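You operate a simulated robot arm through the tools that you are given. There is no shell and no other tool. Be economical: measure what you need, move in short steps, check, and stop when the job is done.

You run a simulated robot arm. Do the job below in one go: nothing can be reset, and whatever is moved stays where it is left.

JOB
Stand the brown sugar lump from the top of the long table beside the short brush. It goes on the side that lies toward x -0.7, y +0.7 (a direction in the base frame), with about 3 cm between them.
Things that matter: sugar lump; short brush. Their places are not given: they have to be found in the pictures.

It is judged by the outcome, as a careful person would: the job done as asked, and still so three seconds after it is handed in. It fails if anything else is knocked over, pushed out of place, dropped, spilled or broken.

ROBOT AND FRAMES
A 6-joint arm with a two-finger parallel gripper, fixed in place. Base frame: the origin is at the foot of the arm, x ahead of it, y to its left, z up; the work surface is at about z = 0. Units: m, degrees, N and s.
With the tool pointing down near the work surface it reaches from about 0.18 to 0.46 m from the base axis. Its first joint turns from -70.0 to 70.0 degrees. Payload 1.9 kg.
The tool frame sits at the grasp point between the pads (the TCP): z along the fingers, y along the line on which they close. The tips reach 0.023 m beyond it. Largest opening 0.094 m; finger width 0.038, thickness 0.01; the body of the gripper, 0.054 by 0.096 m, starts 0.039 m behind the TCP.
Orientation is that of the tool frame in the base frame, as a unit quaternion [x, y, z, w]. With the fingers straight down and closing along the base's y, the tool's x points along the base's -x, its y along +y and its z along -z.

CONTROLS
- The arm moves only by the tool drive_tool. Its argument "rows" is a list of rows, each an object of numbers (a shift or turn left out is 0, a gripper value left out holds the last): "gripper": the closure in counts, from 0 (fully open) to 255 (shut); "tx", "ty", "tz": the shift along the tool's x, y, z in cm; "spin": the turn about the tool's z in degrees. In form: [{"gripper": .., "tx": .., "ty": .., "tz": .., "spin": ..}, ...]. A call has 1 to 10 rows; each row is the pose to reach, as a shift and turn from the pose commanded when the call began, along the tool's axes at that moment. A row lasts 0.2 s, in which the tool goes at most 0.05 m and 8.6 degrees; a call with a longer step from one row to the next is refused whole, and so is a gripper value outside its range. A pose out of reach is approached as far as the arm can. The call stops where the force on the tool passes 40 N (or 10 N more than at its start, if that is more) or the arm is blocked; 0.2 s more then pass. The fingers move at their own pace (about 0.108 m/s each) and stop on an object; they squeeze with about 32 N. The grip force told is the motor's: it shows also when the fingers shut on nothing. Time passes only in rows, and 0.2 s behind the last, so rows that repeat a pose let the fingers close. It gives the time, the measured TCP pose, the force on the tool (base axes), the opening and the grip force at its end, in the units of the frame above (readings bear some noise).
- Cameras (640 x 400 px; columns grow to the right, rows downward): "scene" is fixed at [0.0389, 0.2976, 0.4414]; the picture's right is [-0.91, -0.42, 0.00], its down [-0.17, 0.37, -0.91] and it looks along [0.38, -0.83, -0.41] (base axes); focal length 358 px, centre (320, 200). "wrist" rides on the gripper at [-0.039, 0, -0.044] in the tool frame; the picture's right is [0.00, -1.00, 0.00], its down [0.97, 0.00, -0.24] and it looks along [0.24, 0.00, 0.97] (tool axes); focal length 218 px, centre (320, 200).
- get_image(camera): a new picture of that camera. The clock stands still meanwhile.
- probe_pixels(camera, pixels): for up to 12 pixels [column, row] of the newest picture of that camera ("zoom" is the newest enlarged one), the place [x, y, z] in the base frame of the surface seen there, good to about 0.002 m. The clock stands still meanwhile.
- inspect(camera, box): a new picture of the part [left, top, right, bottom] of that camera's present view, enlarged. The clock stands still meanwhile.
- sign_off(): hands the job in; it is judged then, once.

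Go step by step. Measure first, check grasps and placings, and put right what went wrong. The budget is 60 turns and 20 pictures, counting those below and the enlarged ones. Unless the task says otherwise, let go and move clear before handing in, and close with one line.

The tools are called after "Request:" as name(argument=value, ...) on one line, values as JSON. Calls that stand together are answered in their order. drive_tool: Moves the arm, as the interface text tells. Its arguments: {"type":"object","properties":{"rows":{"type":"array"}},"required":["rows"]} The other tools are called the same way: get_image (camera) takes a picture; probe_pixels (camera, pixels) gives the place of the surface under pixels of a picture; inspect (camera, box) takes an enlarged picture of a part of a camera's view; sign_off () hands the job in.

At the start:

```text
t: 0.0
position: [0.1879, -0.2544, 0.2228]
orientation: [0.001, 1.0, -0.002, 0.0]
contact_force: [0.4, -1.2, -0.3]
opening: 0.0936
grip_force: 0.1
```

scene: 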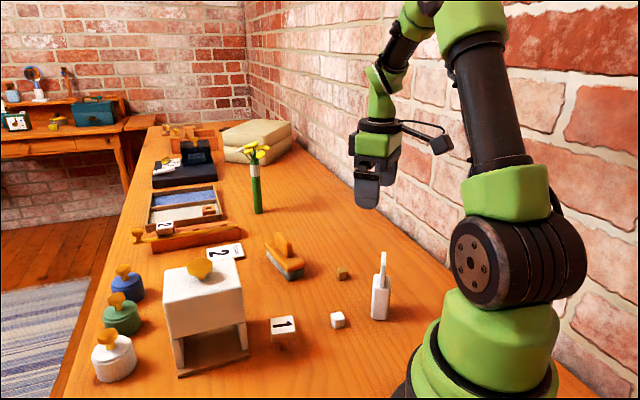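
wrist: 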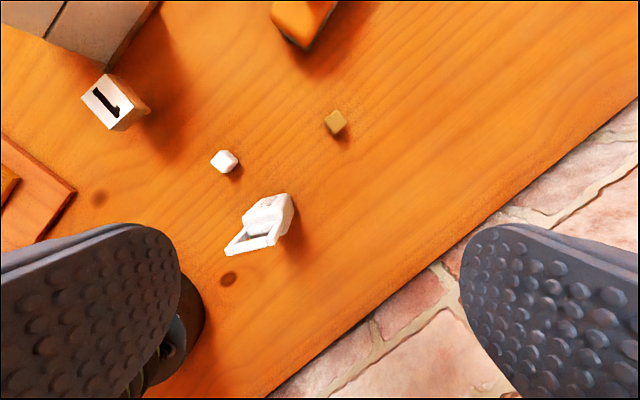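

The scene shows a small brown cube near (342,273), a white one at (337,320), and a brush-like thing at (285,258). I'll enlarge that part before measuring.

Request:
inspect(camera="scene", box=[220, 200, 420, 325])

Request:
inspect(camera="scene", box=[110, 110, 310, 260])

Request:
probe_pixels(camera="scene", pixels=[[342, 270], [342, 276], [285, 262], [270, 238], [268, 258], [290, 280], [303, 272], [281, 243], [290, 256], [337, 317], [380, 300], [320, 285]])

```text
3.20 times, centred on (320, 262) of scene
```

zoom: 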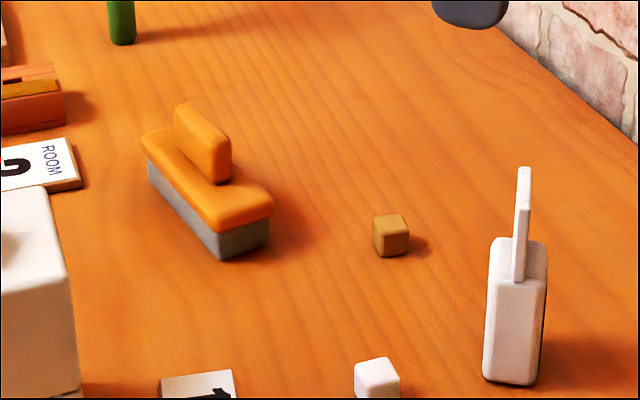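

```text
2.67 times, centred on (210, 185) of scene
```

zoom: 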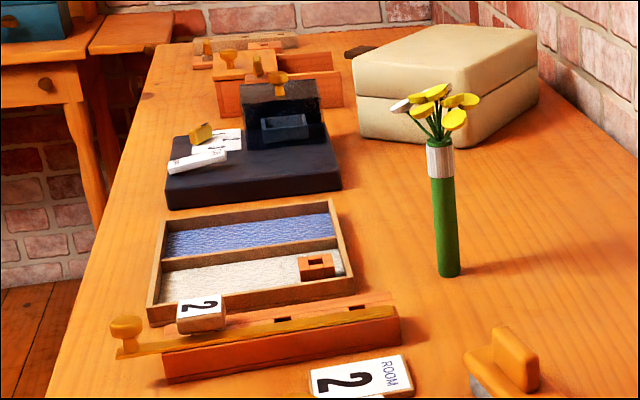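

```text
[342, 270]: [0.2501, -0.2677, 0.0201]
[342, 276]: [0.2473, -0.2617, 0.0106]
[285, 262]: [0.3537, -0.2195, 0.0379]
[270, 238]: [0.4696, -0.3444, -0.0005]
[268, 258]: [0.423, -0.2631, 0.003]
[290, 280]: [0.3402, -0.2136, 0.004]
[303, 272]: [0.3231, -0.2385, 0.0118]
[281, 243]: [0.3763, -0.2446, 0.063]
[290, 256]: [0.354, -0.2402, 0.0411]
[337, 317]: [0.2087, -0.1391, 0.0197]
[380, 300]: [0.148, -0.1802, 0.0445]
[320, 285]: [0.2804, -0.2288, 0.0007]
```

The brown sugar lump is a cube of about 2 cm near (0.25, -0.27), and the short brush (wooden back, grey bristles) is around (0.37, -0.23). I'll move at this height toward them so the wrist camera sees both.

Request:
drive_tool(rows=[{"gripper": 0, "tx": -3.5, "ty": 0}, {"tx": -7, "ty": 0}, {"tx": -10, "ty": 0}, {"tx": -10, "ty": 0}])

Request:
get_image(camera="wrist")

```text
t: 1.0
position: [0.288, -0.2544, 0.2239]
orientation: [0.001, 1.0, -0.001, 0.0]
contact_force: [-0.5, 0.3, 0.0]
opening: 0.094
grip_force: 0.1
```

```text
15 pictures are left
```

wrist: 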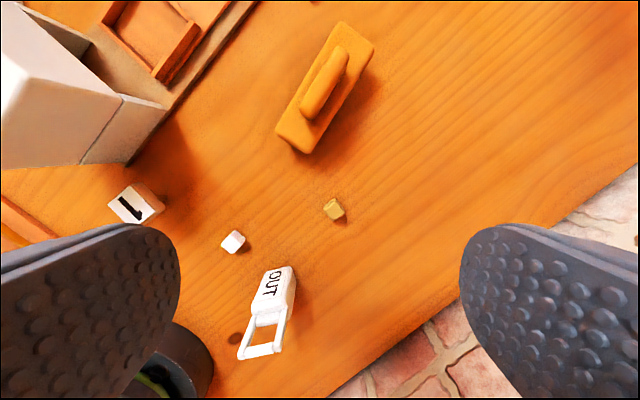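

Brush corners are at about (277,133), (307,152), (373,46), (338,24), and the cube is at (334,209). I'll probe these along with the neighbouring house and block.

Request:
probe_pixels(camera="wrist", pixels=[[279, 131], [306, 149], [370, 48], [342, 27], [331, 208], [325, 208], [340, 208], [332, 202], [332, 216], [122, 98], [155, 200], [240, 235]])

Request:
inspect(camera="wrist", box=[230, 10, 400, 260])

```text
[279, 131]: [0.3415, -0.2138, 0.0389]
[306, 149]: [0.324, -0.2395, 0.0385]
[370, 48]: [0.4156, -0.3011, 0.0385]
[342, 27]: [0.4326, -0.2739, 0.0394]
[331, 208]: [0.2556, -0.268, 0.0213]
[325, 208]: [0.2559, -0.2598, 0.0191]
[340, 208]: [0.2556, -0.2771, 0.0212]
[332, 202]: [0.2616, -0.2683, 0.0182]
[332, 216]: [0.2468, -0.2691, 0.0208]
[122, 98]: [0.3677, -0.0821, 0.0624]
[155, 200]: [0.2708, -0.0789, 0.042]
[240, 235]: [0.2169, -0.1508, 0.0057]
```

```text
1.60 times, centred on (315, 135) of wrist
```

zoom: 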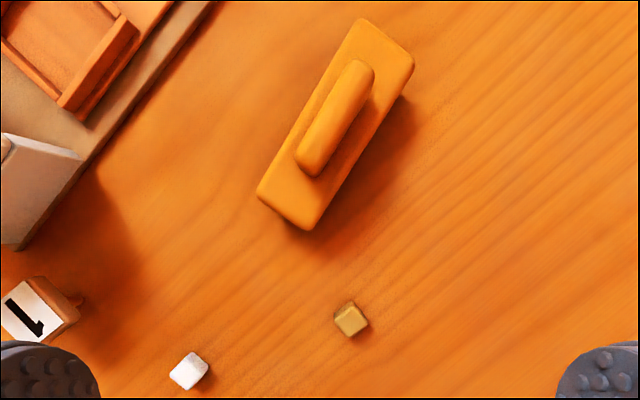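

The brush is centred at about (0.378, -0.257) with its long axis along (0.835, -0.55), so the requested side is its near end. The target is about (0.309, -0.188). I'll zoom on the cube for its angle.

Request:
inspect(camera="wrist", box=[302, 189, 366, 229])

```text
10.00 times, centred on (334, 209) of wrist
```

zoom: 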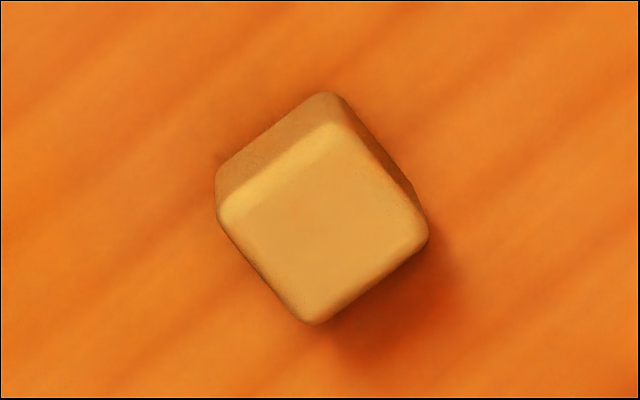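

The top face corners in the zoom are about (335,132), (420,235), (312,315), (226,208). I'll probe them for the angle and centre.

Request:
probe_pixels(camera="zoom", pixels=[[335, 135], [418, 235], [312, 313], [230, 210], [323, 223]])

```text
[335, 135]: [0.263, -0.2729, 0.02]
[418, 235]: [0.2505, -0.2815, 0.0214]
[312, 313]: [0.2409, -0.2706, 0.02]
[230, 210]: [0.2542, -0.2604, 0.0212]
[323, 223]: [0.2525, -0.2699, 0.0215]
```

The cube is centred near (0.252, -0.271) with its edges at about 37° and its top at 0.021. Before lowering I'll look at the gripper's stalk, since it could touch the "OUT" piece.

Request:
inspect(camera="scene", box=[240, 80, 480, 230])

Request:
probe_pixels(camera="wrist", pixels=[[265, 268], [292, 270], [270, 295], [245, 352], [278, 350], [285, 310], [293, 285]])

```text
2.67 times, centred on (360, 155) of scene
```

zoom: 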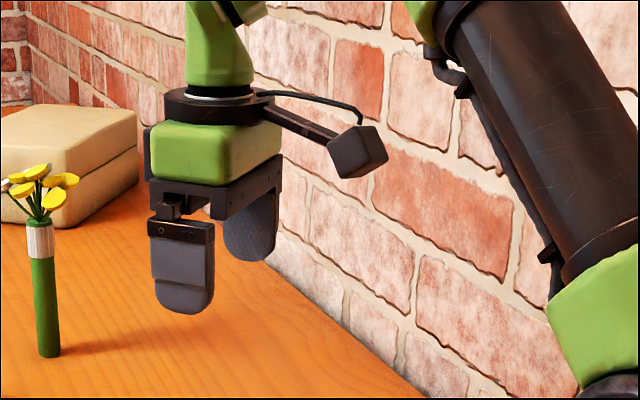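

```text
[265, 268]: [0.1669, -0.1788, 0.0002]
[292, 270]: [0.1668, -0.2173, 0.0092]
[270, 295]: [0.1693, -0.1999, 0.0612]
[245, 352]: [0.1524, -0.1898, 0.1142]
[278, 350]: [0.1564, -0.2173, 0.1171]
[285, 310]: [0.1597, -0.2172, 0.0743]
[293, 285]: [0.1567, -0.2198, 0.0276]
```

Before lowering, I'll probe the stalk box at zoom (358,150) and its arm to learn where it rides relative to the TCP.

Request:
probe_pixels(camera="zoom", pixels=[[345, 155], [375, 155], [342, 176], [300, 122], [185, 300], [215, 170], [265, 170], [162, 205]])

```text
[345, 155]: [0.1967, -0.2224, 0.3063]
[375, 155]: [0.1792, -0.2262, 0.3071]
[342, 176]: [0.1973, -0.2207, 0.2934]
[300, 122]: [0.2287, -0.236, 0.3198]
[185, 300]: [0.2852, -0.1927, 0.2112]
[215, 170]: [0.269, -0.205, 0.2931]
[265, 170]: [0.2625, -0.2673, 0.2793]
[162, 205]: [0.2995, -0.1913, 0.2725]
```

The stalk box rides on the tool's +x side, so spinning -37° keeps it away from the OUT sign at (0.16, -0.2). I'll check where the table edge and wall are on that side.

Request:
probe_pixels(camera="wrist", pixels=[[345, 380], [420, 322], [470, 285], [400, 370], [440, 350], [600, 220]])

```text
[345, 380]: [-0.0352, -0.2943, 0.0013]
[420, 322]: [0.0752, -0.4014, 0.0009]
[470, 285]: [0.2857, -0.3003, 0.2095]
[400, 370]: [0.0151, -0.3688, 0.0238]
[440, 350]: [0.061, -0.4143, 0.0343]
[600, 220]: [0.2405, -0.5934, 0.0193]
```

The wall is far off. I'll move over the cube and spin -37°, still up high.

Request:
drive_tool(rows=[{"tx": 1, "ty": -0.4, "spin": -8}, {"tx": 2, "ty": -0.8, "spin": -16}, {"tx": 3, "ty": -1.2, "spin": -24}, {"tx": 3.6, "ty": -1.66, "spin": -32}, {"tx": 3.6, "ty": -1.66, "spin": -37}, {"tx": 3.6, "ty": -1.66, "spin": -37, "tz": 4}, {"tx": 3.6, "ty": -1.66, "spin": -37, "tz": 8}, {"tx": 3.6, "ty": -1.66, "spin": -37, "tz": 12}, {"tx": 3.6, "ty": -1.66, "spin": -37, "tz": 12}])

Request:
get_image(camera="wrist")

```text
t: 3.0
position: [0.2537, -0.2688, 0.1012]
orientation: [-0.317, 0.949, 0.0, 0.0]
contact_force: [0.2, 0.3, 0.4]
opening: 0.0942
grip_force: 0.1
```

```text
11 pictures are left
```

wrist: 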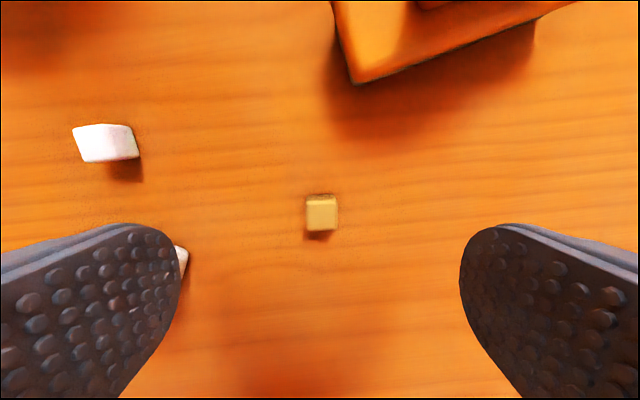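

The cube is square to the fingers at (321,214). I'll measure its centre and the sign edge seen at (181,262) beside the left finger.

Request:
probe_pixels(camera="wrist", pixels=[[321, 214], [309, 214], [335, 214], [321, 203], [321, 227], [183, 262], [354, 80], [105, 145], [137, 150]])

```text
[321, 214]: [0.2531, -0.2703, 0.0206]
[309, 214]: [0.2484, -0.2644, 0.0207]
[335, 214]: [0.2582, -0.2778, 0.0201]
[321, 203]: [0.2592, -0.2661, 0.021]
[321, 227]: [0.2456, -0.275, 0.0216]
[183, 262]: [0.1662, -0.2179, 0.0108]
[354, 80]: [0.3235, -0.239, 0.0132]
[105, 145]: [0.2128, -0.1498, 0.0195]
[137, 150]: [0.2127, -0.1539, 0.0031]
```

The cube centre is within 2 mm of the TCP and the sign is clear of the fingers. I'll narrow the fingers, descend to z≈0.026 and close.

Request:
drive_tool(rows=[{"gripper": 110, "tx": 0.18, "ty": -0.08, "tz": 2}, {"tx": 0.18, "ty": -0.08, "tz": 5}, {"tx": 0.18, "ty": -0.08, "tz": 7}, {"tx": 0.18, "ty": -0.08, "tz": 7.5}, {"tx": 0.18, "ty": -0.08, "tz": 7.5}, {"gripper": 255, "tx": 0.18, "ty": -0.08, "tz": 7.5}, {"tx": 0.18, "ty": -0.08, "tz": 7.5}, {"tx": 0.18, "ty": -0.08, "tz": 7.5}])

```text
t: 4.8
position: [0.2515, -0.2713, 0.0266]
orientation: [-0.316, 0.949, 0.0, 0.0]
contact_force: [-0.2, -0.1, 0.6]
opening: 0.0176
grip_force: 32.0
```

The grip holds on a 17.6 mm wide object, so I'll lift 10 cm and check.

Request:
drive_tool(rows=[{"gripper": 255, "tz": -2}, {"tz": -5}, {"tz": -8}, {"tz": -10}, {"tz": -10}])

Request:
drive_tool(rows=[{"gripper": 255, "tx": -1.2, "ty": 0.4, "spin": 8}, {"tx": -2.4, "ty": 0.8, "spin": 16}, {"tx": -3.6, "ty": 1.2, "spin": 24}, {"tx": -4.8, "ty": 1.6, "spin": 32}, {"tx": -6, "ty": 2, "spin": 40}, {"tx": -7.2, "ty": 2.4, "spin": 48}, {"tx": -8.4, "ty": 2.8, "spin": 56}, {"tx": -9.64, "ty": 3.18, "spin": 64}, {"tx": -9.64, "ty": 3.18, "spin": 71}, {"tx": -9.64, "ty": 3.18, "spin": 71}])

Request:
get_image(camera="wrist")

Request:
get_image(camera="scene")

```text
t: 6.0
position: [0.2513, -0.2727, 0.126]
orientation: [-0.316, 0.949, -0.001, 0.0]
contact_force: [0.1, 1.2, -0.3]
opening: 0.0176
grip_force: 32.3
```

```text
t: 8.2
position: [0.308, -0.1889, 0.1271]
orientation: [0.294, 0.956, -0.001, 0.001]
contact_force: [-0.3, 0.1, 1.0]
opening: 0.0178
grip_force: 31.9
```

```text
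10 pictures are left
```

wrist: 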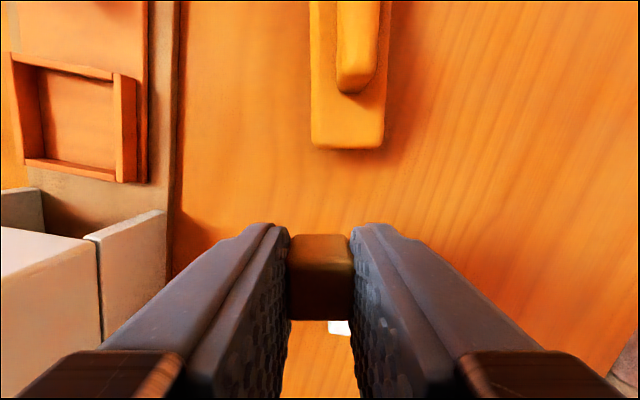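

```text
9 pictures are left
```

scene: 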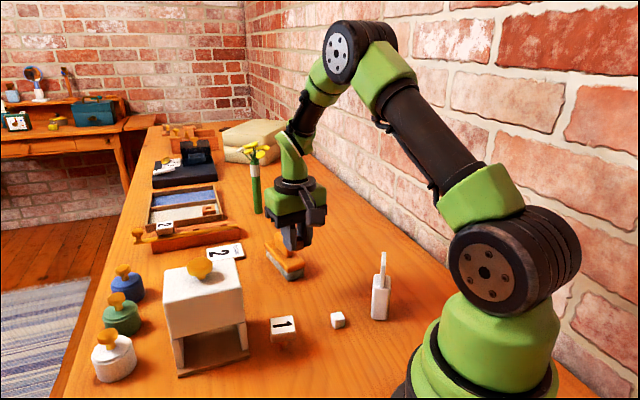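

The cube is held and lined up with the brush's end at (345,148). The house wall at (165,215) is to the left, so I'll probe it for clearance along with the brush end.

Request:
probe_pixels(camera="wrist", pixels=[[165, 215], [160, 280], [97, 240], [314, 140], [381, 143], [347, 145], [320, 260], [150, 320]])

```text
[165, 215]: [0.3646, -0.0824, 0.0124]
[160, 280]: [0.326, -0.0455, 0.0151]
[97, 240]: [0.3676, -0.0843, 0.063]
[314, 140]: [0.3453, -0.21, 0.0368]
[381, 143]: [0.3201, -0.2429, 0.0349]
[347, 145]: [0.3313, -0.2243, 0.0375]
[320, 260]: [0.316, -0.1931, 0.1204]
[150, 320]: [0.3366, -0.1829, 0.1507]
```

The clearances are fine and the gap to the brush end comes out at about 3 cm. I'll lower 10.0 cm, back to the grasp height.

Request:
drive_tool(rows=[{"gripper": 255, "tz": 3}, {"tz": 6}, {"tz": 8}, {"tz": 9}, {"tz": 9.6}, {"tz": 9.9}, {"tz": 10.0}, {"tz": 10.0}])

```text
t: 10.0
position: [0.3089, -0.1895, 0.0287]
orientation: [0.293, 0.956, -0.002, 0.001]
contact_force: [0.3, -0.4, 0.0]
opening: 0.0176
grip_force: 32.1
```

The tool reads 2 mm above the grasp height with no contact force. I'll lower another 2 mm in small steps.

Request:
drive_tool(rows=[{"gripper": 255, "tz": 0.1}, {"tz": 0.15}, {"tz": 0.15}, {"tz": 0.15}])

```text
t: 11.0
position: [0.3095, -0.1897, 0.0255]
orientation: [0.294, 0.956, -0.002, 0.001]
contact_force: [0.7, 0.9, 3.6]
opening: 0.0177
grip_force: 32.1
```

The force of about 3.6 N upward shows the cube has touched the table. I'll open the fingers part-way, then rise.

Request:
drive_tool(rows=[{"gripper": 220}, {"gripper": 180}, {"gripper": 140}, {"gripper": 140}, {"tz": -2}, {"tz": -5}, {"tz": -9}, {"tz": -13}, {"tz": -15}, {"tz": -15}])

Request:
get_image(camera="wrist")

Request:
get_image(camera="scene")

```text
t: 13.2
position: [0.3088, -0.1888, 0.177]
orientation: [0.294, 0.956, -0.002, 0.0]
contact_force: [-0.5, -0.1, 0.1]
opening: 0.0425
grip_force: 0.0
```

```text
8 pictures are left
```

wrist: 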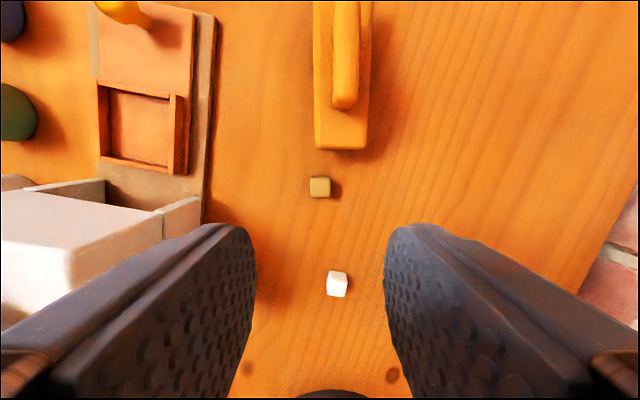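

```text
7 pictures are left
```

scene: 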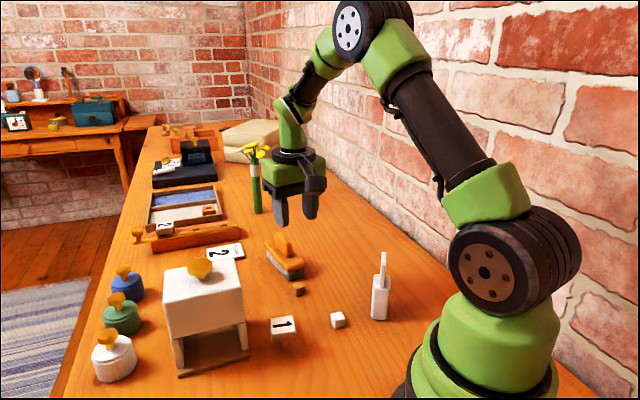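

The cube stands off the brush's near end, at (320,187) in the wrist view. I'll verify its place and the gap.

Request:
probe_pixels(camera="wrist", pixels=[[320, 187], [320, 179], [320, 195], [312, 187], [328, 187], [318, 147], [340, 146], [364, 147]])

```text
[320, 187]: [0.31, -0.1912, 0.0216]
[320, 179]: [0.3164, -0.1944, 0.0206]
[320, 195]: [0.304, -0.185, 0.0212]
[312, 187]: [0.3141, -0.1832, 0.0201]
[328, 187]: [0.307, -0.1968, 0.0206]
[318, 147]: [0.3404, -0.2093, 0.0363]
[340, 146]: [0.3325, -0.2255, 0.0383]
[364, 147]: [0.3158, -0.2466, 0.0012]
```

The lump sits upright at about (0.310, -0.190), roughly 2.8 cm from the brush's end on the requested side. Nothing else has moved and the arm is clear, so I'll hand in.

Request:
sign_off()

```text
The job is handed in.
```

The brown sugar lump now stands upright on the x -0.7, y +0.7 side of the short brush, with a gap of about 2.8 cm, and nothing else was moved.
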